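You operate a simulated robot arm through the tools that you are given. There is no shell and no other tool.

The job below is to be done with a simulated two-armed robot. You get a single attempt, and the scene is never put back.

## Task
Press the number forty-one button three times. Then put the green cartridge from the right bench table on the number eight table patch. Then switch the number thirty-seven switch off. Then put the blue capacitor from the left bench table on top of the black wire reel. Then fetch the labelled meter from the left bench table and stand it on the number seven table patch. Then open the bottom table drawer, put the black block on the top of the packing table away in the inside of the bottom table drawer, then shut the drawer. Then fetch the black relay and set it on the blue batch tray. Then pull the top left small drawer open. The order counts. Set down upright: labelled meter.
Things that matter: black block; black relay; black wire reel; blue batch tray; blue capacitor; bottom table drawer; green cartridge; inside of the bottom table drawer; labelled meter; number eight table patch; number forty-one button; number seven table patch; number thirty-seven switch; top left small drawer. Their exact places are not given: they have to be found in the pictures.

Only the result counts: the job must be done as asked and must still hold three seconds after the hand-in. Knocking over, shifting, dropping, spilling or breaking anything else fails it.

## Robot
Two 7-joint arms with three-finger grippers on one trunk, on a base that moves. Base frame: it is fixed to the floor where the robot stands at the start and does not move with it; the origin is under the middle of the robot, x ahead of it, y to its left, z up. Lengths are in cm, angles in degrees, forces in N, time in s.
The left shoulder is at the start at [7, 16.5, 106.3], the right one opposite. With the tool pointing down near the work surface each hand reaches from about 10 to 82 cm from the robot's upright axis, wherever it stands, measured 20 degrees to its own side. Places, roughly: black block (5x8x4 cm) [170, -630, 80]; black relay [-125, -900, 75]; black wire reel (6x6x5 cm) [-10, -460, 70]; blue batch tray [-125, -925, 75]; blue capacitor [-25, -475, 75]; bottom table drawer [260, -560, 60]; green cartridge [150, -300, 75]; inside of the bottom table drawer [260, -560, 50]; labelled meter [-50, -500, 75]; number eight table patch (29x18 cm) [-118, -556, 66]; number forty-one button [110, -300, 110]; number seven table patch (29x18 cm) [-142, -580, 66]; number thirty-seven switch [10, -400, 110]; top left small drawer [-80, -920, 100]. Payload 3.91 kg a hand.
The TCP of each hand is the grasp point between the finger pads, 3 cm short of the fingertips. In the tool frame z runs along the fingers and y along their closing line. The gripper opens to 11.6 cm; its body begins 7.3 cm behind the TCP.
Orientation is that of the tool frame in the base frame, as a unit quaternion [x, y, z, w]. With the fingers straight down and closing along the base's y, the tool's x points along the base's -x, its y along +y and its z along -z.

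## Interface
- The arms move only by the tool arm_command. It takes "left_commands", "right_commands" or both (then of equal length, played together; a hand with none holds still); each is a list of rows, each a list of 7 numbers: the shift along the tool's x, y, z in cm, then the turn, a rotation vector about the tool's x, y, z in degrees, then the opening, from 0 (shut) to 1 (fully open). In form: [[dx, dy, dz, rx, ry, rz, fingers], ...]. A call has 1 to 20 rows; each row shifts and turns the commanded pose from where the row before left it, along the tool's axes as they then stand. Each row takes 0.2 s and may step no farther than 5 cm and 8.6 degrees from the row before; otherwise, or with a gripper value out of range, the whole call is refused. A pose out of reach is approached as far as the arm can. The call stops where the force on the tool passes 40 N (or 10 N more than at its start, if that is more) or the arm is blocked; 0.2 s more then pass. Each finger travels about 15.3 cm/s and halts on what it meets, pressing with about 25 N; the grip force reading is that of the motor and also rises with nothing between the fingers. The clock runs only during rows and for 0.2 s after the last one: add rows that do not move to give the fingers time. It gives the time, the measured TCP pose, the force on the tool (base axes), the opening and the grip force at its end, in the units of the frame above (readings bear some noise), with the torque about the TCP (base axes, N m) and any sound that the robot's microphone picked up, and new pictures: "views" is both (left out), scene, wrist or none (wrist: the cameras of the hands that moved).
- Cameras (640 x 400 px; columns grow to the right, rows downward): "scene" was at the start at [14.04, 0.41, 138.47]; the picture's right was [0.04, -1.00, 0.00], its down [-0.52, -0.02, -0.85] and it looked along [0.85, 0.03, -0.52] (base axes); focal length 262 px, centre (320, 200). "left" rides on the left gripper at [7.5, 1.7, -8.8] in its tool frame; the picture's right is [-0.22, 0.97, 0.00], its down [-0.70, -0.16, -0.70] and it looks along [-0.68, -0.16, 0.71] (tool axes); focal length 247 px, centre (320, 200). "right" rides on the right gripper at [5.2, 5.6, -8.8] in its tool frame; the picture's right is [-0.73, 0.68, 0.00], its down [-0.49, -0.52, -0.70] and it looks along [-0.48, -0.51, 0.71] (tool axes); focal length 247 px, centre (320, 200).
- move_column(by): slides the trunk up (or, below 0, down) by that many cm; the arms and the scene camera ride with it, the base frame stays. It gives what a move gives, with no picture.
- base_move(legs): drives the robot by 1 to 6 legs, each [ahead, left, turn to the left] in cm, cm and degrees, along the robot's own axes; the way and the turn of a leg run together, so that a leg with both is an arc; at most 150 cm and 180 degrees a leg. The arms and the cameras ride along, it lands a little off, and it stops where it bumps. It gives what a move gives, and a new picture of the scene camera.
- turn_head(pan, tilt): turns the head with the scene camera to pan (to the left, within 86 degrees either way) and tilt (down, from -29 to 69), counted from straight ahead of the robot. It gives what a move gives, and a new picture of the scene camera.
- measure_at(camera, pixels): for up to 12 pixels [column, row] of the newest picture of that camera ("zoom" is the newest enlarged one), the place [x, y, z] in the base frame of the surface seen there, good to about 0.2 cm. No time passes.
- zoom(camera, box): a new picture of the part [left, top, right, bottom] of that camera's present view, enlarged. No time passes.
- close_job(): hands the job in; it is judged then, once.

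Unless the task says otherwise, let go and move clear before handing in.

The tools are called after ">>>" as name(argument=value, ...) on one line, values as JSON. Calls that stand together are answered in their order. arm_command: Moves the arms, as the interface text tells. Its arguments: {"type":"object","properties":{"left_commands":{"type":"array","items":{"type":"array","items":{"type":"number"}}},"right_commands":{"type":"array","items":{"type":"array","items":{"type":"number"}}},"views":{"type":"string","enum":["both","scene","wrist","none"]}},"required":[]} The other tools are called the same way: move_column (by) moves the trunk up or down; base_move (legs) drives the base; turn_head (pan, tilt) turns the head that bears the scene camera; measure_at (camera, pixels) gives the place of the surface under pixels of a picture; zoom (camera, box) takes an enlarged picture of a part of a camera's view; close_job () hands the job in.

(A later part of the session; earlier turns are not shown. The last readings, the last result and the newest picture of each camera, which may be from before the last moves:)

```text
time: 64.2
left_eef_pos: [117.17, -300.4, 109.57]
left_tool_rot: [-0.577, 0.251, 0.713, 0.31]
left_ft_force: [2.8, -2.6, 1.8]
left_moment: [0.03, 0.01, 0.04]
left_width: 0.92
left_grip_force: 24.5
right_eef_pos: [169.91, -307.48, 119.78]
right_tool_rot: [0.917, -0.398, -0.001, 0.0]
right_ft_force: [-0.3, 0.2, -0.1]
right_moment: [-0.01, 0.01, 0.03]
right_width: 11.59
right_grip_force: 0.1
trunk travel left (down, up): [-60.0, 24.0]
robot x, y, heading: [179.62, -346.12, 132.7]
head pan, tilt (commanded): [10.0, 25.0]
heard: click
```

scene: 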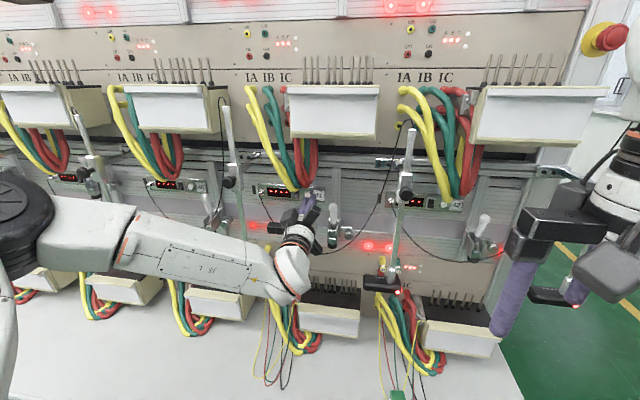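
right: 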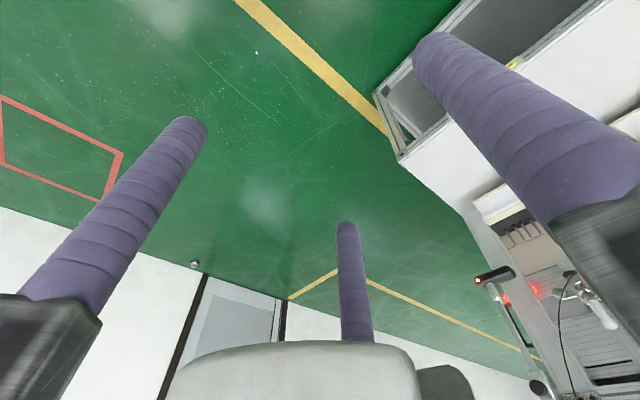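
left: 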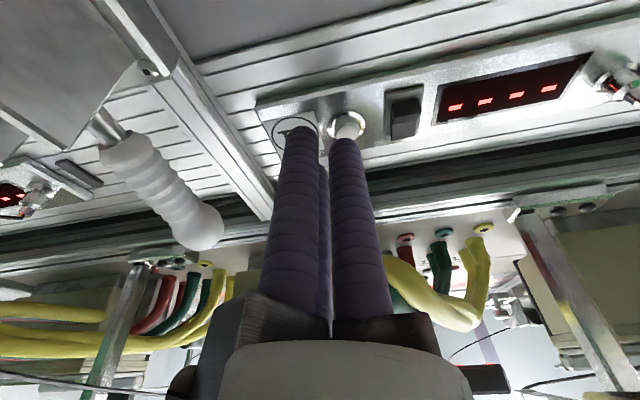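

The second click was heard with about 4 N. I back off again.

>>> arm_command(left_commands=[[-0.27, 0, -1.27, 0, 0, 0, 0], [0, 0, 0, 0, 0, 0, 0]], views="wrist")

```text
time: 64.8
left_eef_pos: [118.14, -301.44, 109.47]
left_tool_rot: [-0.577, 0.251, 0.713, 0.31]
left_ft_force: [1.0, 0.3, -0.2]
left_moment: [0.01, 0.01, 0.01]
left_width: 0.9
left_grip_force: 25.4
right_eef_pos: [169.86, -307.33, 119.66]
right_tool_rot: [0.917, -0.398, -0.001, 0.0]
right_ft_force: [0.2, 0.4, 0.0]
right_moment: [-0.01, 0.02, 0.0]
right_width: 11.6
right_grip_force: 0.1
trunk travel left (down, up): [-60.0, 24.0]
robot x, y, heading: [179.47, -345.79, 133.0]
head pan, tilt (commanded): [10.0, 25.0]
```

left: 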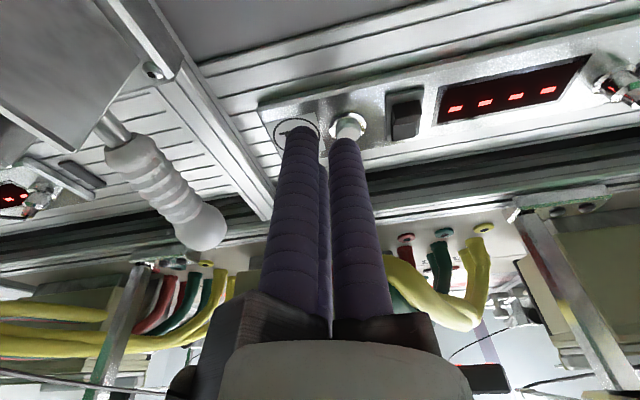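

The button is released again at (350,126). I press a third and last time.

>>> arm_command(left_commands=[[0.14, 0, 0.64, 0, 0, 0, 0], [0.07, 0, 0.34, 0, 0, 0, 0], [0.06, 0, 0.29, 0, 0, 0, 0], [0, 0, 0, 0, 0, 0, 0]], views="none")

```text
time: 65.8
left_eef_pos: [117.17, -300.48, 109.51]
left_tool_rot: [-0.577, 0.251, 0.713, 0.31]
left_ft_force: [2.8, -2.7, 0.0]
left_moment: [-0.01, 0.02, 0.05]
left_width: 0.93
left_grip_force: 25.2
right_eef_pos: [169.99, -307.33, 119.68]
right_tool_rot: [0.918, -0.397, -0.001, 0.0]
right_ft_force: [0.4, 0.1, 0.9]
right_moment: [0.0, -0.02, 0.01]
right_width: 11.59
right_grip_force: 0.0
trunk travel left (down, up): [-60.0, 24.0]
robot x, y, heading: [179.72, -345.64, 133.0]
head pan, tilt (commanded): [10.0, 25.0]
heard: click
```

Third click heard, so the button is done. I retract the left hand straight back out from under the cables.

>>> arm_command(left_commands=[[-0.42, 0, -1.96, 0, 0, 0, 0], [-0.83, 0, -3.9, 0, 0, 0, 0], [-0.83, 0, -3.9, 0, 0, 0, 0], [-0.83, 0, -3.9, 0, 0, 0, 0], [-0.83, 0, -3.9, 0, 0, 0, 0], [0, 0, 0, 0, 0, 0, 0]], views="both")

```text
time: 67.2
left_eef_pos: [129.3, -313.41, 109.24]
left_tool_rot: [-0.578, 0.251, 0.713, 0.309]
left_ft_force: [0.0, 0.5, -0.6]
left_moment: [0.03, 0.0, 0.02]
left_width: 0.93
left_grip_force: 25.7
right_eef_pos: [169.92, -307.3, 119.73]
right_tool_rot: [0.917, -0.398, 0.0, 0.001]
right_ft_force: [0.3, 0.8, 0.1]
right_moment: [-0.04, 0.06, -0.01]
right_width: 11.6
right_grip_force: 0.1
trunk travel left (down, up): [-60.0, 24.0]
robot x, y, heading: [179.6, -346.04, 133.0]
head pan, tilt (commanded): [10.0, 25.0]
```

scene: 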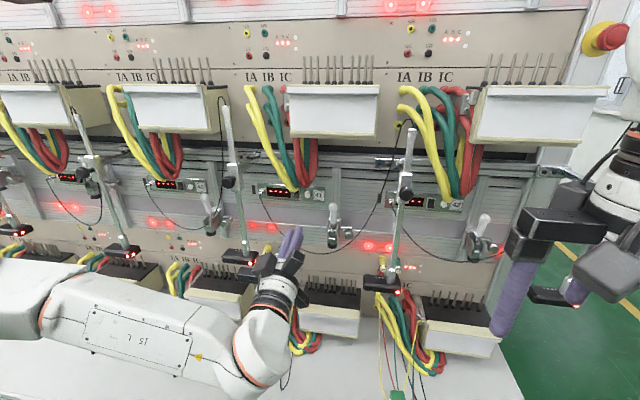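
left: 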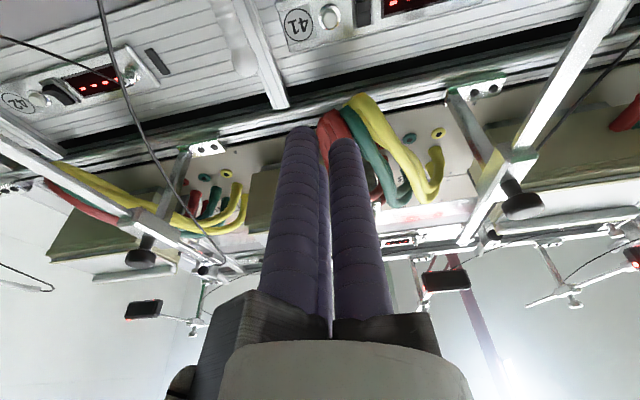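

The button work is finished and the left hand is clear. Now I look down at the green cartridge to plan its grasp with the right hand.

>>> turn_head(pan=-8, tilt=50)

>>> zoom(camera="scene", box=[240, 80, 440, 240])

```text
time: 68.1
left_eef_pos: [129.28, -313.34, 109.27]
left_tool_rot: [-0.578, 0.251, 0.713, 0.309]
left_ft_force: [-0.3, 0.3, -0.6]
left_moment: [-0.01, 0.0, 0.0]
left_width: 0.91
left_grip_force: 25.4
right_eef_pos: [169.88, -307.31, 119.7]
right_tool_rot: [0.918, -0.397, 0.0, 0.0]
right_ft_force: [-0.2, 1.0, 0.7]
right_moment: [0.0, -0.03, 0.02]
right_width: 11.62
right_grip_force: 0.1
trunk travel left (down, up): [-60.0, 24.0]
robot x, y, heading: [179.62, -345.7, 133.1]
head pan, tilt (commanded): [-8.0, 50.0]
```

scene: 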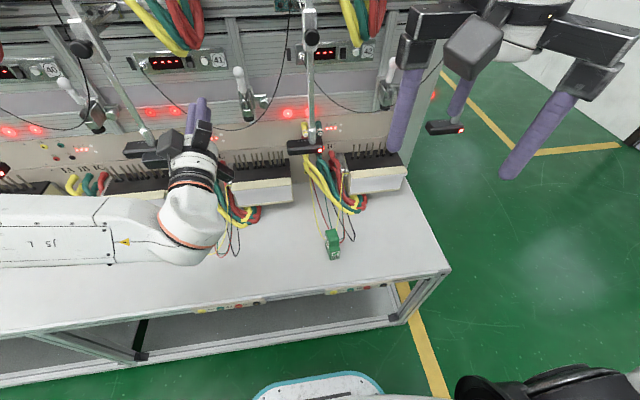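

```text
2.50 times, centred on (340, 160) of scene
```

zoom: 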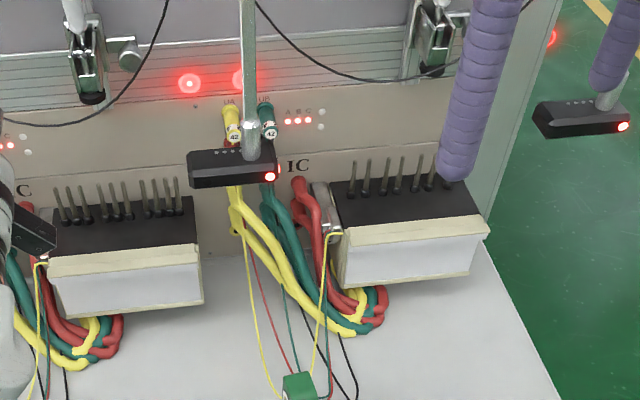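

>>> zoom(camera="scene", box=[305, 215, 365, 275])

```text
6.67 times, centred on (335, 245) of scene
```

zoom: 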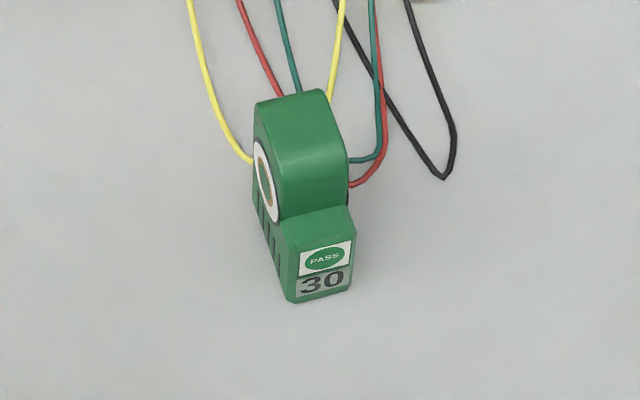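

The cartridge is a small green block with a taller back part (zoom (300,150)) and a lower front with label 30. I measure its corners.

>>> measure_at(camera="zoom", pixels=[[300, 125], [330, 100], [265, 105], [335, 150], [290, 155], [310, 195], [320, 225], [340, 215], [325, 255], [322, 290], [352, 285], [290, 295]])

>>> measure_at(camera="zoom", pixels=[[262, 180], [265, 220], [285, 260], [300, 330], [400, 250], [200, 120], [450, 150], [360, 160], [370, 100], [340, 50], [255, 50], [285, 40]])

```text
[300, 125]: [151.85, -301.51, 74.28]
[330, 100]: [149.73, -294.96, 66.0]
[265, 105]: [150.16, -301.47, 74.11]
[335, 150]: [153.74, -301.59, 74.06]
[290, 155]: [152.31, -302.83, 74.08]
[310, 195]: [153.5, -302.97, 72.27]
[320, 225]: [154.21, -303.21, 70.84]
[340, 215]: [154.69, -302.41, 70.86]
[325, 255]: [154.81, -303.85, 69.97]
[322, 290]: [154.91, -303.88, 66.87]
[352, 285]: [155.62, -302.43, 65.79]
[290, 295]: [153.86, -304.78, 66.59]
```

```text
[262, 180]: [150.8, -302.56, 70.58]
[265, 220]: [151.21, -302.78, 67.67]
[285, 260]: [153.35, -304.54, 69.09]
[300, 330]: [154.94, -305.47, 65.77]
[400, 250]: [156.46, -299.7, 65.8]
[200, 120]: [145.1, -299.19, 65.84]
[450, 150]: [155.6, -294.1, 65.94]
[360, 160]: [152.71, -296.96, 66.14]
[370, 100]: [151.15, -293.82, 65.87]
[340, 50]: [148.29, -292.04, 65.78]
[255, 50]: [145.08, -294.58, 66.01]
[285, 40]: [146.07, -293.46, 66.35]
```

The table is at z≈65.8; the cartridge is about 3 cm wide (u 25-28), 6 cm deep (n 25.5-31.5) and 8.4 cm tall, turned about 9°. I bring the right hand above it.

>>> arm_command(right_commands=[[-1.8, 0.98, 3.86, 0, 0, 0, 1], [-1.8, 0.98, 3.86, 0, 0, 0, 1], [-1.8, 0.98, 3.86, 0, 0, 0, 1], [-1.8, 0.98, 3.86, 0, 0, 0, 1], [-1.8, 0.98, 3.86, 0, 0, 0, 1], [-1.8, 0.98, 3.86, 0, 0, 0, 1], [-1.8, 0.98, 3.86, 0, 0, 0, 1], [-1.8, 0.98, 3.86, 0, 0, 0, 1], [-1.7, 0.96, 3.0, 0, 0, 0, 1], [0, 0, 0, 0, 0, -8.5, 1], [0, 0, 0, 0, 0, 0, 1]], views="both")

```text
time: 70.5
left_eef_pos: [129.21, -313.48, 109.19]
left_tool_rot: [-0.578, 0.25, 0.713, 0.309]
left_ft_force: [-0.6, 0.8, -0.4]
left_moment: [-0.02, 0.02, -0.01]
left_width: 0.93
left_grip_force: 25.5
right_eef_pos: [152.55, -301.64, 85.65]
right_tool_rot: [0.945, -0.328, 0.0, 0.0]
right_ft_force: [0.6, -0.2, 1.0]
right_moment: [0.0, 0.0, -0.01]
right_width: 11.61
right_grip_force: 0.0
trunk travel left (down, up): [-60.0, 24.0]
robot x, y, heading: [179.47, -345.72, 133.0]
head pan, tilt (commanded): [-8.0, 50.0]
```

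scene: 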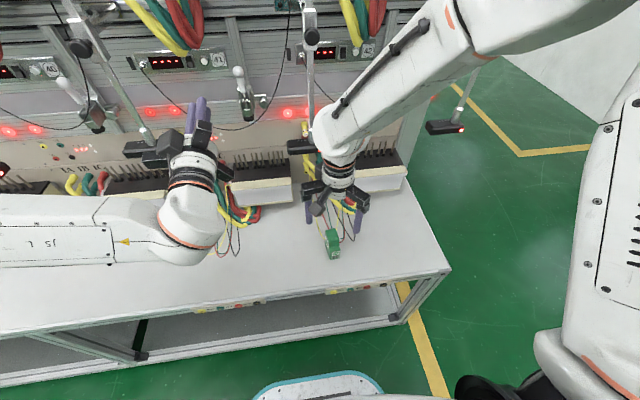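
right: 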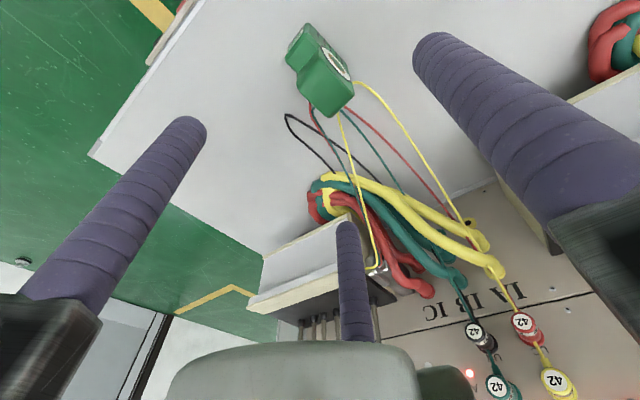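

The right TCP is centred over the cartridge at n≈28.4, u≈26.5, with the cartridge at (322,70) in its camera. I lower it to grasp height.

>>> arm_command(right_commands=[[0, 0, 4, 0, 0, 0, 1], [0, 0, 4, 0, 0, 0, 1], [0, 0, 4, 0, 0, 0, 1], [0, 0, 3.6, 0, 0, 0, 1], [0, 0, 0, 0, 0, 0, 1]], views="both")

```text
time: 71.7
left_eef_pos: [129.31, -313.51, 109.32]
left_tool_rot: [-0.577, 0.251, 0.713, 0.31]
left_ft_force: [0.5, -0.5, 0.5]
left_moment: [-0.01, 0.0, 0.02]
left_width: 0.93
left_grip_force: 25.0
right_eef_pos: [152.3, -301.55, 70.27]
right_tool_rot: [0.944, -0.329, -0.001, 0.0]
right_ft_force: [0.3, 0.0, -0.1]
right_moment: [0.02, -0.04, 0.01]
right_width: 11.6
right_grip_force: 0.1
trunk travel left (down, up): [-60.0, 24.0]
robot x, y, heading: [179.68, -345.79, 132.7]
head pan, tilt (commanded): [-8.0, 50.0]
```

scene: 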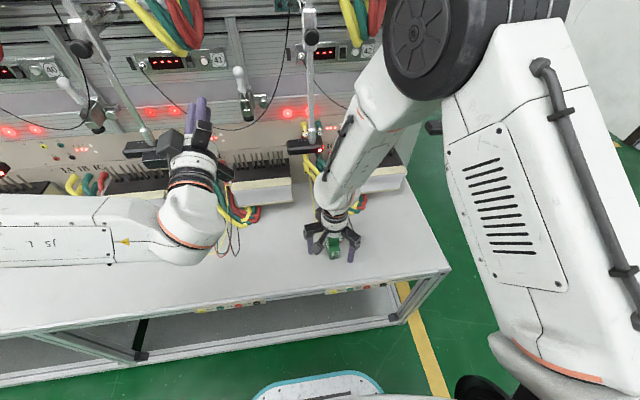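
right: 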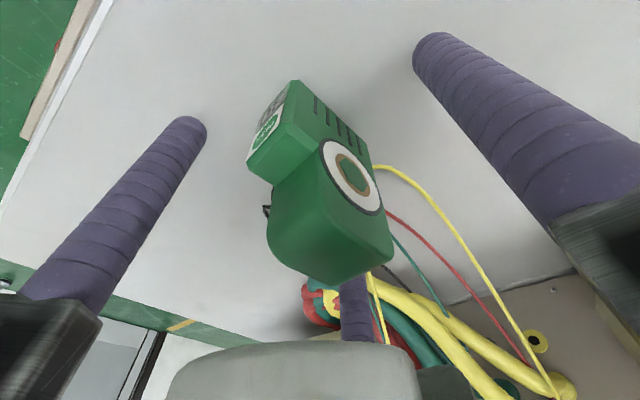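

The fingers straddle the cartridge (right camera, cartridge at (320,180)); the three fingers sit 120° apart with the thumb on +y. I measure the cartridge's edges from this view to centre the grasp.

>>> measure_at(camera="right", pixels=[[300, 85], [340, 115], [260, 145], [250, 165], [380, 235], [340, 280], [275, 245], [388, 262], [270, 200], [320, 200], [300, 95], [345, 250]])

```text
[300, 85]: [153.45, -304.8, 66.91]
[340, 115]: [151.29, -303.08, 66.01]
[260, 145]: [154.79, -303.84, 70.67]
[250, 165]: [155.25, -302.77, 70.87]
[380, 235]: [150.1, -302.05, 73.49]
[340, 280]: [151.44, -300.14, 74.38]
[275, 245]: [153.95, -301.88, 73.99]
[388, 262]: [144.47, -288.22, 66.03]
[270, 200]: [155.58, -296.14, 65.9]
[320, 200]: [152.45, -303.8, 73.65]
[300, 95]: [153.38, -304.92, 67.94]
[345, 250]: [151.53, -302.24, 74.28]
```

In the hand frame the cartridge is centred about 0.7 cm toward +x and 0.45 cm toward +y. I shift to centre the three-point grasp, lower 0.6 cm and close gently.

>>> arm_command(right_commands=[[0.7, -0.4, 0, 0, 0, 0, 1], [0, 0, 0.6, 0, 0, 0, 0.8], [0, 0, 0, 0, 0, 0, 0.6], [0, 0, 0, 0, 0, 0, 0.5], [0, 0, 0, 0, 0, 0, 0.42], [0, 0, 0, 0, 0, 0, 0.34], [0, 0, 0, 0, 0, 0, 0.26], [0, 0, 0, 0, 0, 0, 0.18], [0, 0, 0, 0, 0, 0, 0.1], [0, 0, 0, 0, 0, 0, 0], [0, 0, 0, 0, 0, 0, 0]], views="both")

```text
time: 74.1
left_eef_pos: [129.24, -313.43, 109.15]
left_tool_rot: [-0.577, 0.251, 0.713, 0.31]
left_ft_force: [0.3, 0.2, -0.3]
left_moment: [0.0, -0.01, 0.02]
left_width: 0.91
left_grip_force: 24.6
right_eef_pos: [153.14, -301.77, 69.63]
right_tool_rot: [0.945, -0.328, -0.001, 0.0]
right_ft_force: [0.1, 0.1, -0.1]
right_moment: [0.0, 0.01, -0.04]
right_width: 3.72
right_grip_force: 24.8
trunk travel left (down, up): [-60.0, 24.0]
robot x, y, heading: [179.58, -345.83, 132.9]
head pan, tilt (commanded): [-8.0, 50.0]
```

scene: 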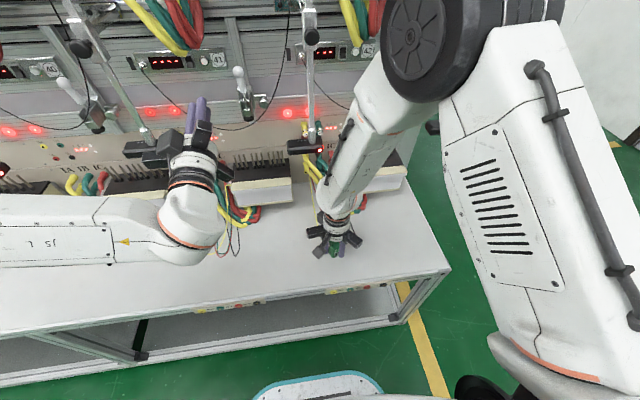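
right: 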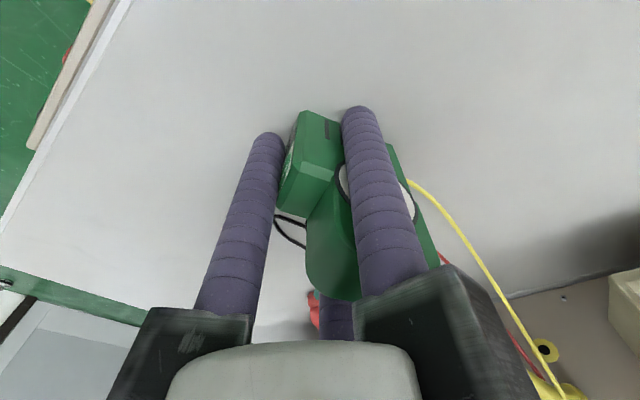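

The cartridge is gripped (width 3.7 cm, thumb on its left face at (380,200)). I lift a little and check the hold.

>>> arm_command(right_commands=[[0, 0, -1.5, 0, 0, 0, 0], [0, 0, -2.5, 0, 0, 0, 0], [0, 0, -4, 0, 0, 0, 0], [0, 0, 0, 0, 0, 0, 0]], views="both")

```text
time: 75.1
left_eef_pos: [129.24, -313.32, 109.12]
left_tool_rot: [-0.577, 0.251, 0.713, 0.31]
left_ft_force: [0.7, -0.2, -0.8]
left_moment: [0.01, -0.02, -0.01]
left_width: 0.92
left_grip_force: 24.8
right_eef_pos: [153.27, -301.68, 77.54]
right_tool_rot: [0.945, -0.328, 0.0, 0.002]
right_ft_force: [0.7, 0.5, -1.3]
right_moment: [-0.02, -0.04, -0.01]
right_width: 3.73
right_grip_force: 25.1
trunk travel left (down, up): [-60.0, 24.0]
robot x, y, heading: [179.53, -345.76, 133.0]
head pan, tilt (commanded): [-8.0, 50.0]
```

scene: 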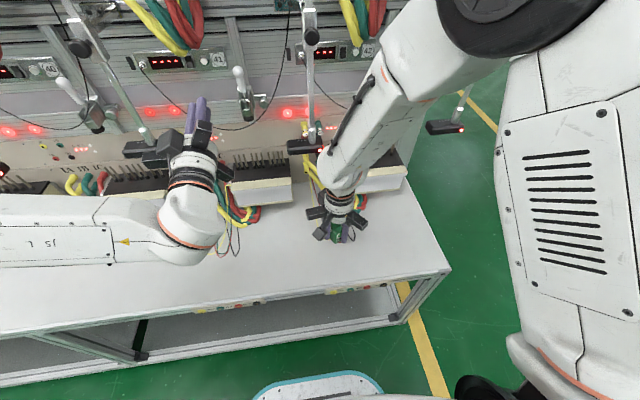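
right: 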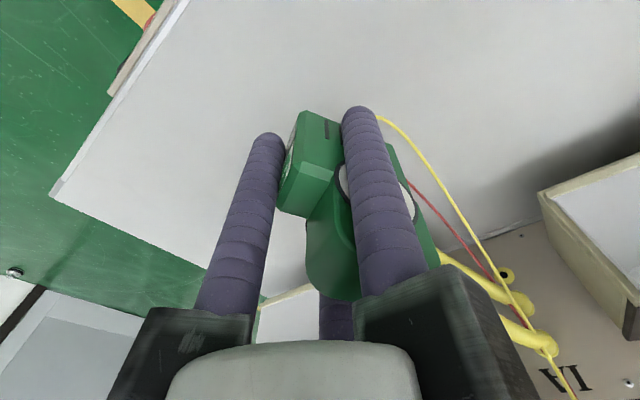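

The cartridge is held firmly, hanging clear of the table. I raise and pull back the right hand, then back the base off the bench.

>>> arm_command(right_commands=[[2, 0, -4, 0, 0, 0, 0], [2, 0, -4, 0, 0, 0, 0], [2, 0, -4, 0, 0, 0, 0], [2, 0, -4, 0, 0, 0, 0], [2, 0, -4, 0, 0, 0, 0], [0, 0, 0, 0, 0, 0, 0]], views="none")

>>> base_move(legs=[[-32, 0, 0]])

>>> turn_head(pan=70, tilt=15)

```text
time: 76.5
left_eef_pos: [129.33, -313.32, 109.23]
left_tool_rot: [-0.577, 0.251, 0.712, 0.31]
left_ft_force: [-0.7, 0.7, 0.4]
left_moment: [-0.03, -0.03, -0.03]
left_width: 0.91
left_grip_force: 25.1
right_eef_pos: [160.99, -308.1, 97.6]
right_tool_rot: [0.945, -0.328, -0.001, 0.0]
right_ft_force: [-0.4, -0.1, -0.8]
right_moment: [0.02, -0.01, 0.01]
right_width: 3.73
right_grip_force: 24.7
trunk travel left (down, up): [-60.0, 24.0]
robot x, y, heading: [179.45, -345.89, 132.9]
head pan, tilt (commanded): [-8.0, 50.0]
```

```text
time: 78.7
left_eef_pos: [151.28, -336.73, 109.21]
left_tool_rot: [-0.575, 0.253, 0.712, 0.313]
left_ft_force: [-0.5, 1.1, 0.3]
left_moment: [0.0, -0.02, -0.02]
left_width: 0.94
left_grip_force: 24.2
right_eef_pos: [182.96, -331.44, 97.51]
right_tool_rot: [0.943, -0.332, -0.001, 0.0]
right_ft_force: [0.0, 0.6, -0.5]
right_moment: [0.01, -0.01, -0.04]
right_width: 3.73
right_grip_force: 25.1
trunk travel left (down, up): [-60.0, 24.0]
robot x, y, heading: [201.41, -369.26, 132.7]
head pan, tilt (commanded): [-8.0, 50.0]
```

scene: 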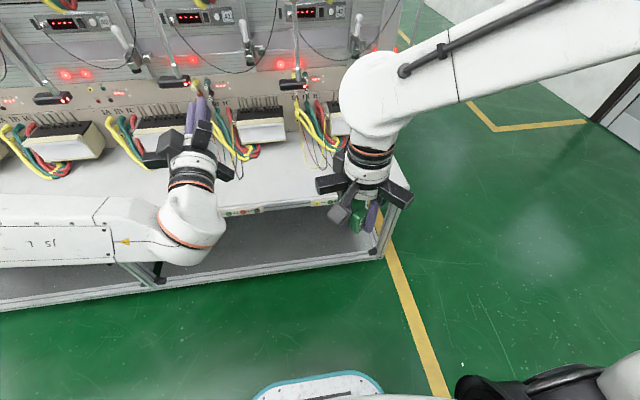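

```text
time: 80.2
left_eef_pos: [151.35, -336.56, 109.14]
left_tool_rot: [-0.577, 0.252, 0.712, 0.311]
left_ft_force: [0.9, 0.1, 1.0]
left_moment: [-0.01, -0.03, 0.01]
left_width: 0.9
left_grip_force: 24.8
right_eef_pos: [182.88, -331.4, 97.66]
right_tool_rot: [0.943, -0.332, -0.001, 0.0]
right_ft_force: [-0.2, 0.1, -1.1]
right_moment: [0.03, -0.04, 0.0]
right_width: 3.69
right_grip_force: 25.1
trunk travel left (down, up): [-60.0, 24.0]
robot x, y, heading: [201.75, -369.39, 132.6]
head pan, tilt (commanded): [70.0, 15.0]
```

scene: 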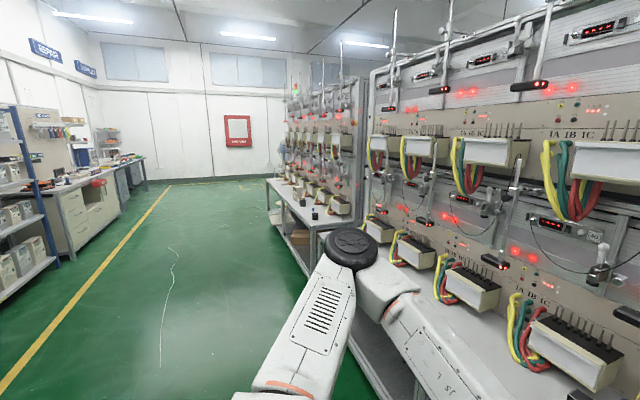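

The aisle to the left is clear; a second bench (left bench) starts at about (315,235). I measure its edge and the items on it.

>>> measure_at(camera="scene", pixels=[[313, 230], [268, 182], [175, 262], [160, 350], [50, 250], [110, 190], [312, 212], [290, 196], [300, 300], [330, 212]])

>>> zoom(camera="scene", box=[255, 130, 375, 260])

```text
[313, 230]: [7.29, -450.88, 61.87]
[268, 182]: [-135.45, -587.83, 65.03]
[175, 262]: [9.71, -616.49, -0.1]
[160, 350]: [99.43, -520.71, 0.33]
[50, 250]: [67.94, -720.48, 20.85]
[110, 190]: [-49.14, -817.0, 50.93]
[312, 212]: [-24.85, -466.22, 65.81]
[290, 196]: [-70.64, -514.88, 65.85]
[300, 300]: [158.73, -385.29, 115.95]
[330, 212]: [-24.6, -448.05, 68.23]
```

```text
3.08 times, centred on (315, 195) of scene
```

zoom: 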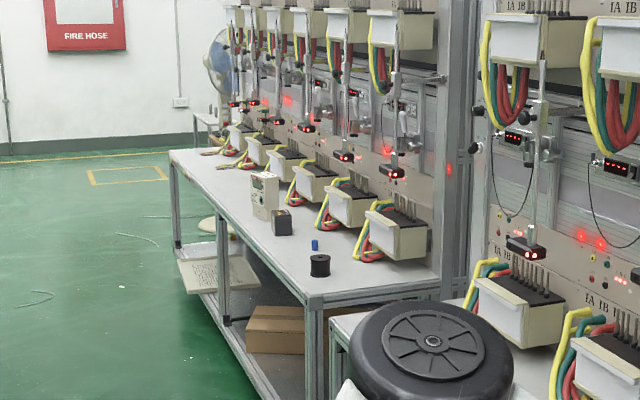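

On the left bench I see the black reel (zoom (320,264)), blue capacitor (315,244) and the meter (265,195). I slide along the aisle to the far end near the patches.

>>> base_move(legs=[[0, 150, 0.7], [0, 150, 0]])

>>> turn_head(pan=40, tilt=35)

```text
time: 94.7
left_eef_pos: [-66.58, -547.67, 109.12]
left_tool_rot: [-0.581, 0.242, 0.717, 0.299]
left_ft_force: [0.7, -0.6, -0.6]
left_moment: [-0.01, -0.02, 0.01]
left_width: 0.94
left_grip_force: 25.6
right_eef_pos: [-35.29, -541.28, 97.65]
right_tool_rot: [0.949, -0.314, -0.001, -0.001]
right_ft_force: [0.4, -0.2, -0.9]
right_moment: [0.02, -0.02, -0.01]
right_width: 3.65
right_grip_force: 25.1
trunk travel left (down, up): [-60.0, 24.0]
robot x, y, heading: [-15.97, -578.37, 134.5]
head pan, tilt (commanded): [70.0, 15.0]
```

scene: 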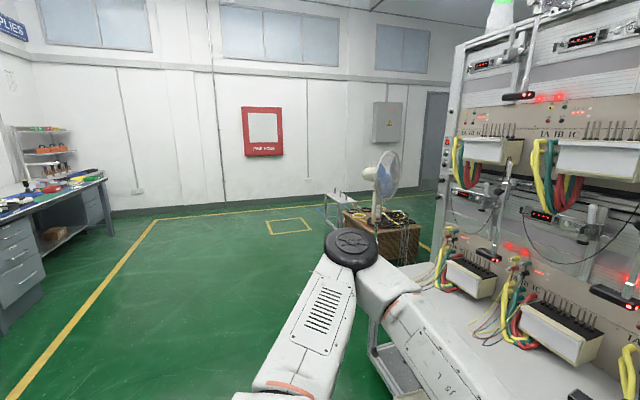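

```text
time: 95.6
left_eef_pos: [-66.7, -547.57, 109.22]
left_tool_rot: [-0.581, 0.241, 0.718, 0.298]
left_ft_force: [0.4, -0.7, -0.2]
left_moment: [0.02, 0.02, -0.01]
left_width: 0.92
left_grip_force: 25.0
right_eef_pos: [-35.16, -541.17, 97.49]
right_tool_rot: [0.949, -0.315, -0.001, 0.0]
right_ft_force: [1.3, -1.2, -0.3]
right_moment: [0.01, 0.01, 0.03]
right_width: 3.67
right_grip_force: 25.0
trunk travel left (down, up): [-60.0, 24.0]
robot x, y, heading: [-15.17, -578.08, 134.8]
head pan, tilt (commanded): [40.0, 35.0]
```

scene: 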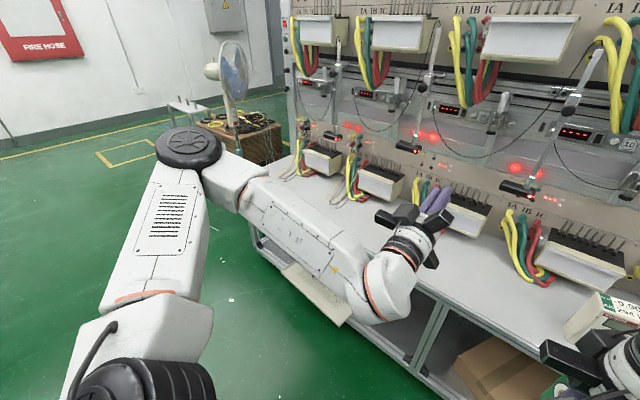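

The left arm hides the patches. I measure the elbow, the fan stand box and table end to check whether the arm may stay like this while I move further left.

>>> measure_at(camera="scene", pixels=[[190, 150], [265, 165], [240, 100], [285, 150], [260, 245], [350, 320], [300, 275], [230, 300], [180, 110], [125, 150], [300, 175], [465, 215]])

```text
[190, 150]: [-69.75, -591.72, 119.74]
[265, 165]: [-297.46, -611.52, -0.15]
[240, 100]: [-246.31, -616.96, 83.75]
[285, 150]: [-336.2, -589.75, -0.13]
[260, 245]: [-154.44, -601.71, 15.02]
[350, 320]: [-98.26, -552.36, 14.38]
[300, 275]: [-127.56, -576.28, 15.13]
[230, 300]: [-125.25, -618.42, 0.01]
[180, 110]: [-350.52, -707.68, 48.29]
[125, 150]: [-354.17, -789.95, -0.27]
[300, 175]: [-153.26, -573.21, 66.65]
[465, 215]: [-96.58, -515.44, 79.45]
```

The elbow stays well away from the fan (fan at u≈-480). I slide a further 70 cm left to stand in front of the patches and look down.

>>> base_move(legs=[[0, 70, -1]])

>>> turn_head(pan=0, tilt=45)

```text
time: 99.5
left_eef_pos: [-116.11, -595.02, 109.19]
left_tool_rot: [-0.578, 0.249, 0.714, 0.307]
left_ft_force: [0.7, -0.2, 0.1]
left_moment: [0.01, 0.02, 0.0]
left_width: 0.92
left_grip_force: 25.2
right_eef_pos: [-84.38, -589.28, 97.58]
right_tool_rot: [0.946, -0.325, -0.001, 0.0]
right_ft_force: [0.7, -0.4, -1.2]
right_moment: [0.01, -0.01, 0.02]
right_width: 3.68
right_grip_force: 24.6
trunk travel left (down, up): [-60.0, 24.0]
robot x, y, heading: [-65.67, -627.07, 133.5]
head pan, tilt (commanded): [40.0, 35.0]
```

scene: 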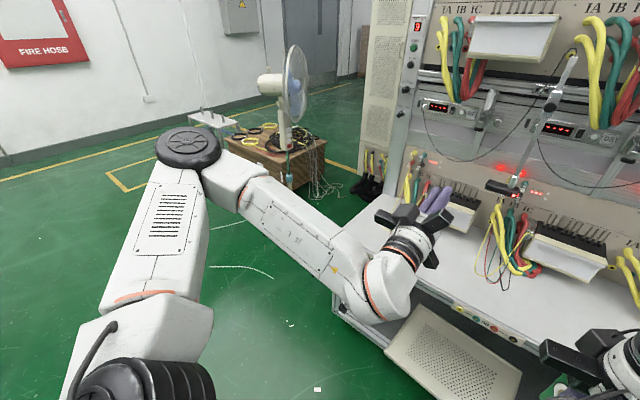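

```text
time: 100.5
left_eef_pos: [-115.99, -595.01, 109.15]
left_tool_rot: [-0.578, 0.249, 0.714, 0.307]
left_ft_force: [-0.8, -0.6, -0.3]
left_moment: [-0.01, 0.03, 0.02]
left_width: 0.91
left_grip_force: 24.8
right_eef_pos: [-84.54, -589.31, 97.6]
right_tool_rot: [0.946, -0.325, -0.002, -0.001]
right_ft_force: [-0.1, -0.7, -1.8]
right_moment: [0.01, 0.01, 0.01]
right_width: 3.65
right_grip_force: 25.0
trunk travel left (down, up): [-60.0, 24.0]
robot x, y, heading: [-65.36, -626.94, 133.7]
head pan, tilt (commanded): [0.0, 45.0]
```

scene: 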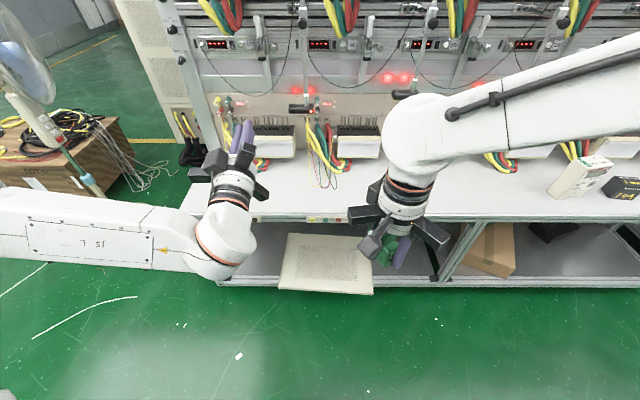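

I'm now at u≈-355 in front of the far end of the left bench, which has station plates along row 44. I zoom in to find patch markings and numbers.

>>> zoom(camera="scene", box=[180, 20, 600, 280])

>>> zoom(camera="scene", box=[240, 120, 440, 240])

```text
1.52 times, centred on (390, 150) of scene
```

zoom: 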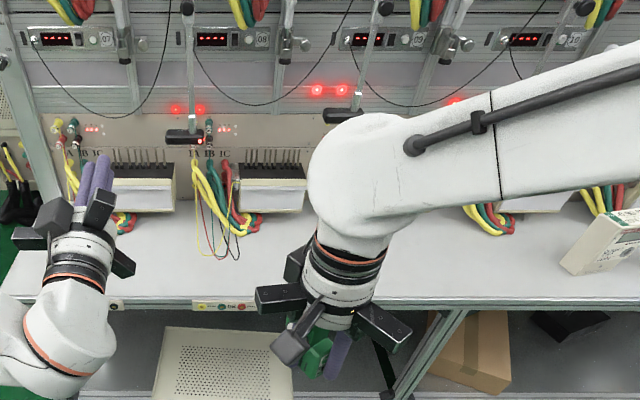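

```text
3.20 times, centred on (340, 180) of scene
```

zoom: 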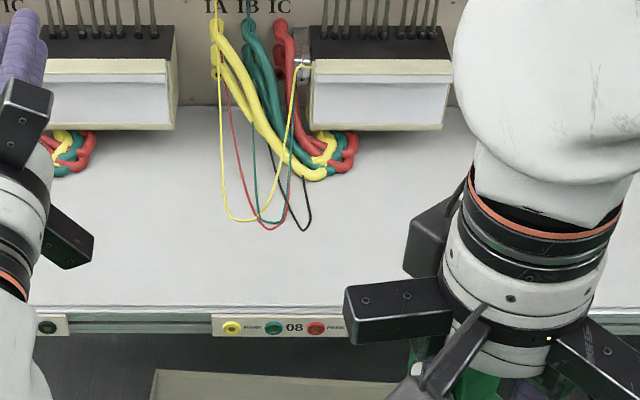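

The table edge carries station labels: "08" at scene (332,222). I measure the labels, plates and box fronts to place the patch in front of station 08.

>>> measure_at(camera="scene", pixels=[[332, 222], [310, 222], [350, 222], [254, 223], [354, 159], [355, 44], [252, 46], [320, 200], [340, 212], [320, 185], [450, 44]])

>>> zoom(camera="scene", box=[180, 30, 380, 60])

```text
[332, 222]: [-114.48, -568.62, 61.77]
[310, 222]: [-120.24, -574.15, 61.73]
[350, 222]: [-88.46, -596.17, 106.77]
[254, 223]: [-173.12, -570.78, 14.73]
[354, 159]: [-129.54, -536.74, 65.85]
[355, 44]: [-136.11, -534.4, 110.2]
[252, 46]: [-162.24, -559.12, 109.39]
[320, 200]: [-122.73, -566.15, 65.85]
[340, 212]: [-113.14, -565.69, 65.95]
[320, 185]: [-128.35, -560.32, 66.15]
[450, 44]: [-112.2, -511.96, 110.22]
```

```text
3.20 times, centred on (280, 45) of scene
```

zoom: 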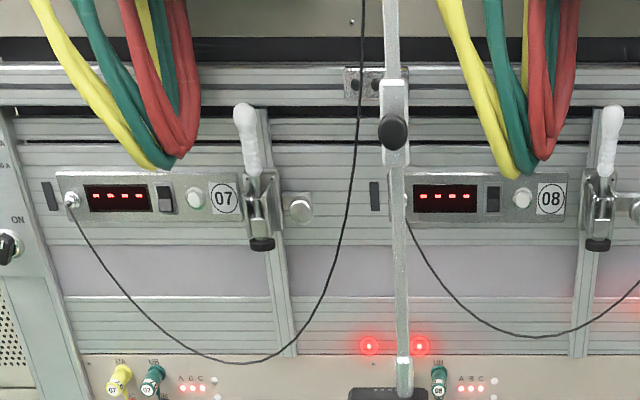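

The label 08 is at u≈-351 and plate 08 at u≈-343; the given patch centre is u≈-345, n≈28, so I'll aim for u≈-347, n≈28. I check the perforated panel under the table at (325,288) before driving closer.

>>> measure_at(camera="scene", pixels=[[325, 290], [370, 292], [285, 288], [285, 240], [370, 240], [240, 283], [400, 285], [300, 320]])

```text
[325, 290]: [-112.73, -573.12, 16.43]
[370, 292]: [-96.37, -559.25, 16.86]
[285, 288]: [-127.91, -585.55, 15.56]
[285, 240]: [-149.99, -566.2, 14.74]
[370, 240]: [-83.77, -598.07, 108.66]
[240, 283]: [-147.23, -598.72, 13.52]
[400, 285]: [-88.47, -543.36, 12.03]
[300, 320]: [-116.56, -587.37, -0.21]
```

The panel sticks out only to n≈44 at z≈16, so stopping at n≈86 leaves room. I drive forward 29 cm.

>>> base_move(legs=[[29, 0, 0]])

```text
time: 102.5
left_eef_pos: [-136.3, -573.92, 109.2]
left_tool_rot: [-0.579, 0.247, 0.714, 0.305]
left_ft_force: [0.3, -0.1, -0.3]
left_moment: [0.04, 0.0, 0.0]
left_width: 0.93
left_grip_force: 25.1
right_eef_pos: [-104.8, -568.29, 97.62]
right_tool_rot: [0.946, -0.323, -0.001, 0.001]
right_ft_force: [1.0, 0.6, -2.0]
right_moment: [-0.02, -0.04, -0.01]
right_width: 3.65
right_grip_force: 24.9
trunk travel left (down, up): [-60.0, 24.0]
robot x, y, heading: [-85.76, -605.89, 133.7]
head pan, tilt (commanded): [0.0, 45.0]
```

scene: 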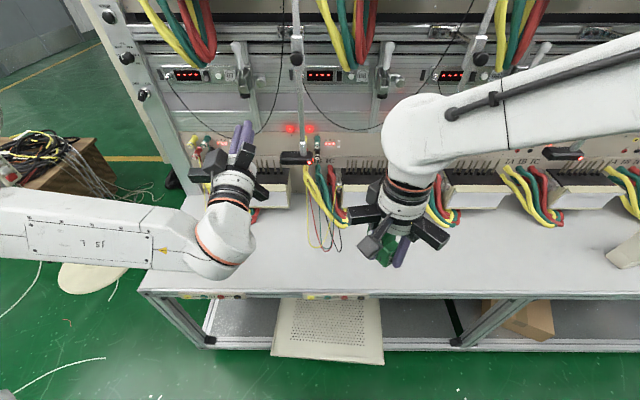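

The right hand is at n≈46, u≈-344, z≈97.6. I carry the cartridge forward and down to just above the patch area.

>>> arm_command(right_commands=[[-3.63, -0.07, 3, 0, 0, 0, 0], [-3.63, -0.07, 3, 0, 0, 0, 0], [-3.63, -0.07, 3, 0, 0, 0, 0], [-3.63, -0.07, 3, 0, 0, 0, 0], [-3.63, -0.06, 3, 0, 0, 0, 0], [0, 0, 4, 0, 0, 0, 0], [0, 0, 4, 0, 0, 0, 0], [0, 0, 0, 0, 0, 0, 0]], views="both")

```text
time: 104.3
left_eef_pos: [-136.35, -573.96, 109.28]
left_tool_rot: [-0.579, 0.247, 0.715, 0.305]
left_ft_force: [0.3, -0.4, -0.1]
left_moment: [0.03, 0.01, 0.01]
left_width: 0.9
left_grip_force: 24.5
right_eef_pos: [-118.91, -556.94, 74.5]
right_tool_rot: [0.946, -0.323, -0.001, -0.001]
right_ft_force: [0.2, -1.0, -0.9]
right_moment: [0.02, 0.01, 0.06]
right_width: 3.65
right_grip_force: 25.2
trunk travel left (down, up): [-60.0, 24.0]
robot x, y, heading: [-85.34, -605.43, 133.6]
head pan, tilt (commanded): [0.0, 45.0]
```

scene: 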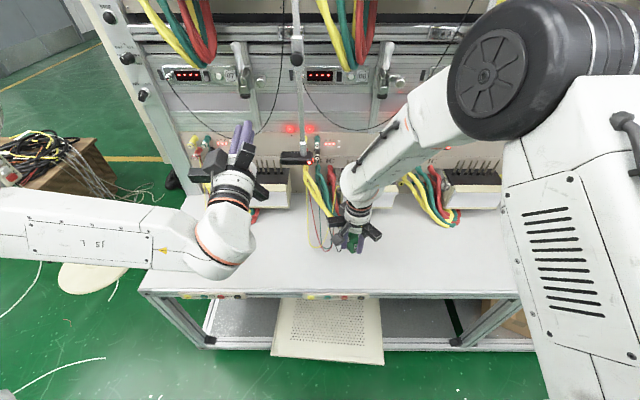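
right: 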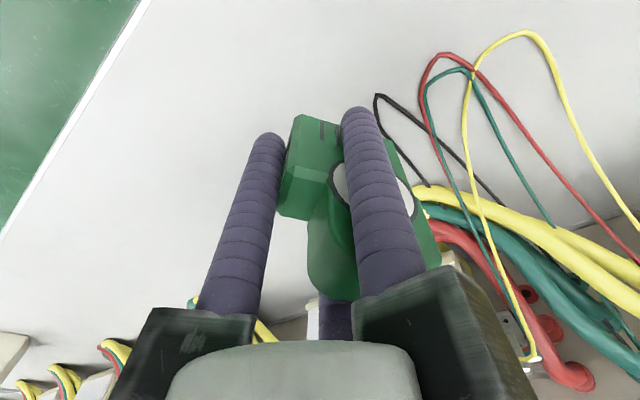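

The cartridge hangs about 4.8 cm above the table in front of station 08. I lower it gently until it touches.

>>> arm_command(right_commands=[[0, 0, 2.5, 0, 0, 0, 0], [0, 0, 1.8, 0, 0, 0, 0], [0, 0, 0.3, 0, 0, 0, 0], [0, 0, 0.2, 0, 0, 0, 0], [0, 0, 0, 0, 0, 0, 0]], views="wrist")

```text
time: 105.5
left_eef_pos: [-136.32, -573.9, 109.19]
left_tool_rot: [-0.579, 0.247, 0.715, 0.305]
left_ft_force: [0.1, -0.5, -0.9]
left_moment: [0.01, 0.0, 0.01]
left_width: 0.92
left_grip_force: 25.4
right_eef_pos: [-118.97, -556.94, 69.76]
right_tool_rot: [0.946, -0.323, -0.001, -0.001]
right_ft_force: [-0.9, -0.5, -1.0]
right_moment: [0.0, -0.03, -0.02]
right_width: 3.64
right_grip_force: 24.9
trunk travel left (down, up): [-60.0, 24.0]
robot x, y, heading: [-85.49, -606.16, 133.6]
head pan, tilt (commanded): [0.0, 45.0]
```

right: 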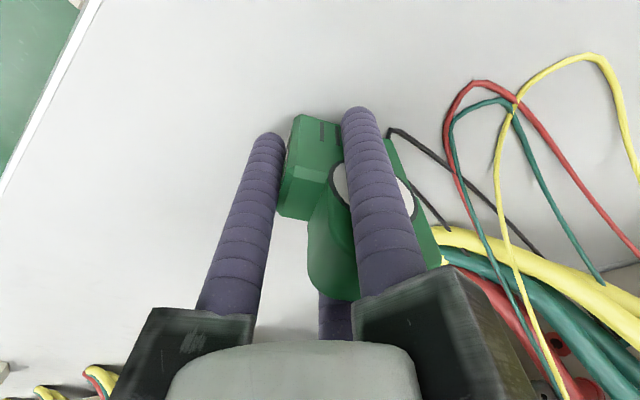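

No contact force yet at z=69.76. I lower in 0.15 cm steps.

>>> arm_command(right_commands=[[0, 0, 0.15, 0, 0, 0, 0], [0, 0, 0.15, 0, 0, 0, 0], [0, 0, 0, 0, 0, 0, 0]], views="none")

```text
time: 106.3
left_eef_pos: [-136.38, -573.93, 109.18]
left_tool_rot: [-0.578, 0.248, 0.715, 0.307]
left_ft_force: [0.3, 0.2, 0.2]
left_moment: [-0.01, 0.0, -0.03]
left_width: 0.92
left_grip_force: 24.6
right_eef_pos: [-118.92, -556.82, 69.44]
right_tool_rot: [0.946, -0.324, -0.002, -0.001]
right_ft_force: [1.4, 1.2, 7.0]
right_moment: [0.04, 0.24, -0.07]
right_width: 3.63
right_grip_force: 25.0
trunk travel left (down, up): [-60.0, 24.0]
robot x, y, heading: [-85.23, -605.88, 133.6]
head pan, tilt (commanded): [0.0, 45.0]
```

It now rests on the table (+7 N). I open the fingers gradually and check before lifting.

>>> arm_command(right_commands=[[0, 0, -0.15, 0, 0, 0, 0.3], [0, 0, 0, 0, 0, 0, 0.4], [0, 0, 0, 0, 0, 0, 0.6], [0, 0, 0, 0, 0, 0, 0.8], [0, 0, 0, 0, 0, 0, 1], [0, 0, 0, 0, 0, 0, 1]], views="both")

```text
time: 107.8
left_eef_pos: [-136.27, -573.97, 109.17]
left_tool_rot: [-0.579, 0.248, 0.714, 0.306]
left_ft_force: [0.8, -1.0, -0.4]
left_moment: [-0.01, -0.01, 0.02]
left_width: 0.91
left_grip_force: 25.3
right_eef_pos: [-119.06, -556.91, 69.65]
right_tool_rot: [0.946, -0.323, -0.001, 0.0]
right_ft_force: [0.5, 0.3, 0.3]
right_moment: [0.02, -0.03, 0.01]
right_width: 11.61
right_grip_force: 0.2
trunk travel left (down, up): [-60.0, 24.0]
robot x, y, heading: [-86.15, -606.0, 133.4]
head pan, tilt (commanded): [0.0, 45.0]
```

scene: 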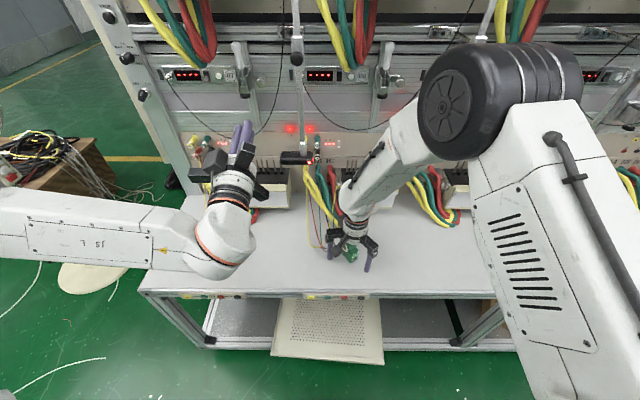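
right: 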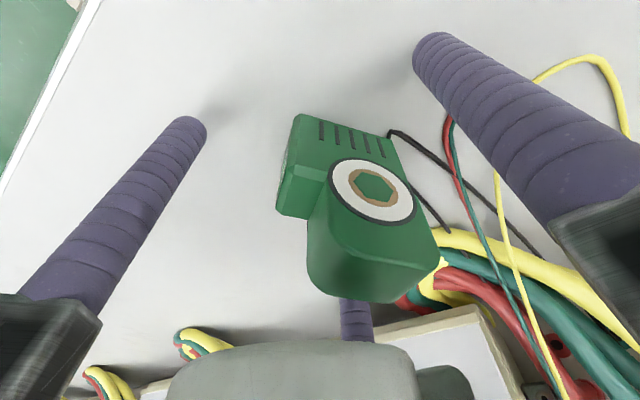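

The cartridge stands free on the table in front of station 08. I lift the right hand straight up and pull it back.

>>> arm_command(right_commands=[[0, 0, -3, 0, 0, 0, 1], [0, 0, -4, 0, 0, 0, 1], [0, 0, -4, 0, 0, 0, 1], [2, 0, -4, 0, 0, 0, 1], [3, 0, -4, 0, 0, 0, 1], [4, 0, -3, 0, 0, 0, 1], [4, 0, -3, 0, 0, 0, 1], [4, 0, -3, 0, 0, 0, 1], [0, 0, 0, 0, 0, 0, 1]], views="scene")

```text
time: 109.8
left_eef_pos: [-136.34, -573.84, 109.27]
left_tool_rot: [-0.578, 0.248, 0.714, 0.306]
left_ft_force: [0.2, -0.5, -0.6]
left_moment: [0.03, 0.0, 0.03]
left_width: 0.92
left_grip_force: 24.8
right_eef_pos: [-105.54, -567.46, 97.62]
right_tool_rot: [0.946, -0.323, -0.001, -0.001]
right_ft_force: [-0.8, 0.8, 0.3]
right_moment: [0.01, 0.02, -0.02]
right_width: 11.59
right_grip_force: 0.1
trunk travel left (down, up): [-60.0, 24.0]
robot x, y, heading: [-85.85, -605.79, 133.6]
head pan, tilt (commanded): [0.0, 45.0]
```

scene: 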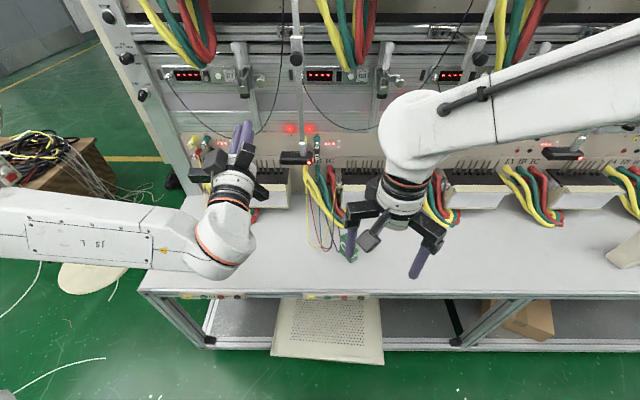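

The hand is clear. I verify the cartridge's position at (347,247), then back away and go to station 37.

>>> measure_at(camera="scene", pixels=[[348, 250], [345, 258], [352, 255], [320, 296], [322, 262]])

>>> base_move(legs=[[-32, 0, 0]])

>>> zoom(camera="scene", box=[260, 120, 440, 240])

```text
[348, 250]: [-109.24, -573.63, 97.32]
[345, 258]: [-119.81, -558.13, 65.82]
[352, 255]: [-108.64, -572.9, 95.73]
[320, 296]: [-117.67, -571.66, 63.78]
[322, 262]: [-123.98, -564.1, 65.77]
```

```text
time: 111.9
left_eef_pos: [-114.05, -597.01, 109.24]
left_tool_rot: [-0.577, 0.249, 0.714, 0.308]
left_ft_force: [-0.5, -0.2, -0.6]
left_moment: [0.02, -0.01, 0.03]
left_width: 0.95
left_grip_force: 24.5
right_eef_pos: [-83.18, -590.8, 97.49]
right_tool_rot: [0.945, -0.326, -0.001, 0.0]
right_ft_force: [0.2, -0.6, -0.4]
right_moment: [0.02, 0.02, 0.0]
right_width: 11.58
right_grip_force: 0.1
trunk travel left (down, up): [-60.0, 24.0]
robot x, y, heading: [-63.63, -629.13, 133.3]
head pan, tilt (commanded): [0.0, 45.0]
```

scene: 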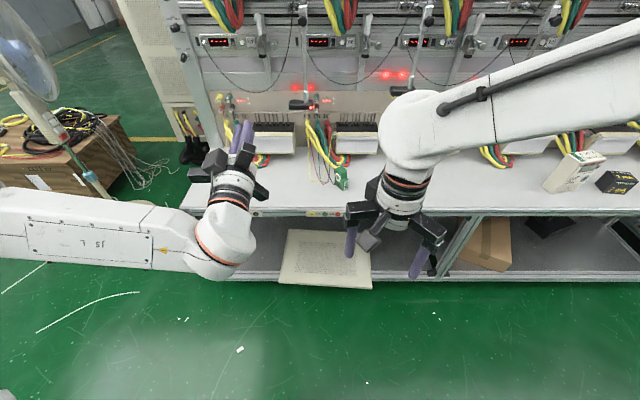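

```text
3.33 times, centred on (350, 180) of scene
```

zoom: 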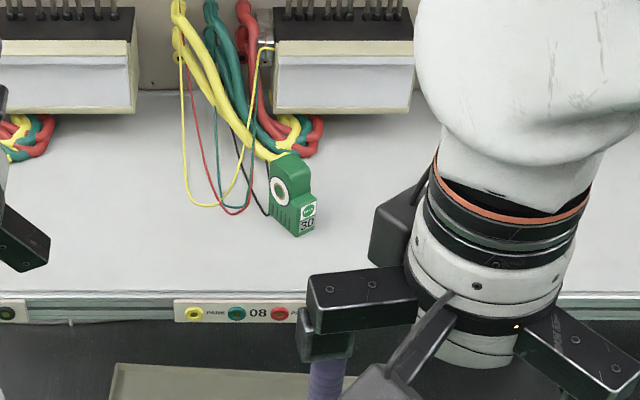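

The cartridge stands upright at zoom (290,195) beside label 08. Now I slide right along the aisle to station 37.

>>> base_move(legs=[[0, -150, 0], [0, -78, 0]])

>>> turn_head(pan=5, tilt=22)

```text
time: 123.1
left_eef_pos: [54.07, -442.99, 109.32]
left_tool_rot: [-0.575, 0.256, 0.71, 0.316]
left_ft_force: [-0.1, 0.2, 0.4]
left_moment: [0.02, 0.04, -0.02]
left_width: 0.92
left_grip_force: 24.9
right_eef_pos: [84.96, -437.38, 97.56]
right_tool_rot: [0.942, -0.337, -0.002, 0.001]
right_ft_force: [0.5, 0.1, 0.5]
right_moment: [-0.03, 0.02, 0.02]
right_width: 11.58
right_grip_force: 0.1
trunk travel left (down, up): [-60.0, 24.0]
robot x, y, heading: [103.45, -476.02, 131.9]
head pan, tilt (commanded): [0.0, 45.0]
```

scene: 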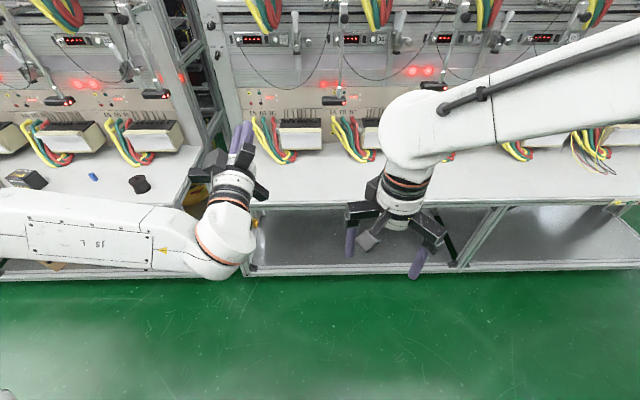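

```text
time: 123.9
left_eef_pos: [53.98, -442.94, 109.18]
left_tool_rot: [-0.575, 0.257, 0.709, 0.317]
left_ft_force: [0.5, 0.4, 0.8]
left_moment: [-0.03, -0.01, -0.04]
left_width: 0.92
left_grip_force: 24.9
right_eef_pos: [85.15, -437.46, 97.39]
right_tool_rot: [0.942, -0.336, -0.001, 0.0]
right_ft_force: [0.2, 0.4, -0.3]
right_moment: [0.02, -0.01, 0.05]
right_width: 11.57
right_grip_force: 0.0
trunk travel left (down, up): [-60.0, 24.0]
robot x, y, heading: [103.89, -475.64, 132.0]
head pan, tilt (commanded): [5.0, 22.0]
```

scene: 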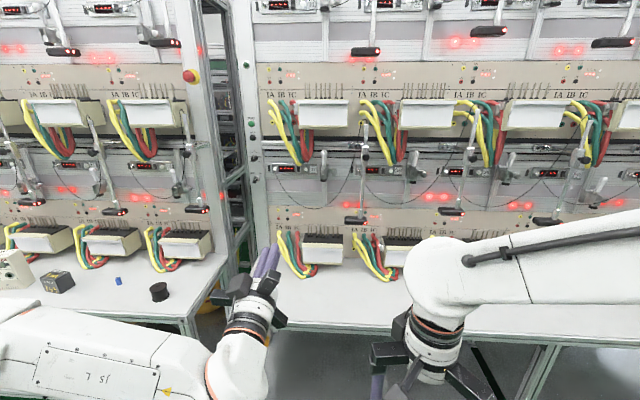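

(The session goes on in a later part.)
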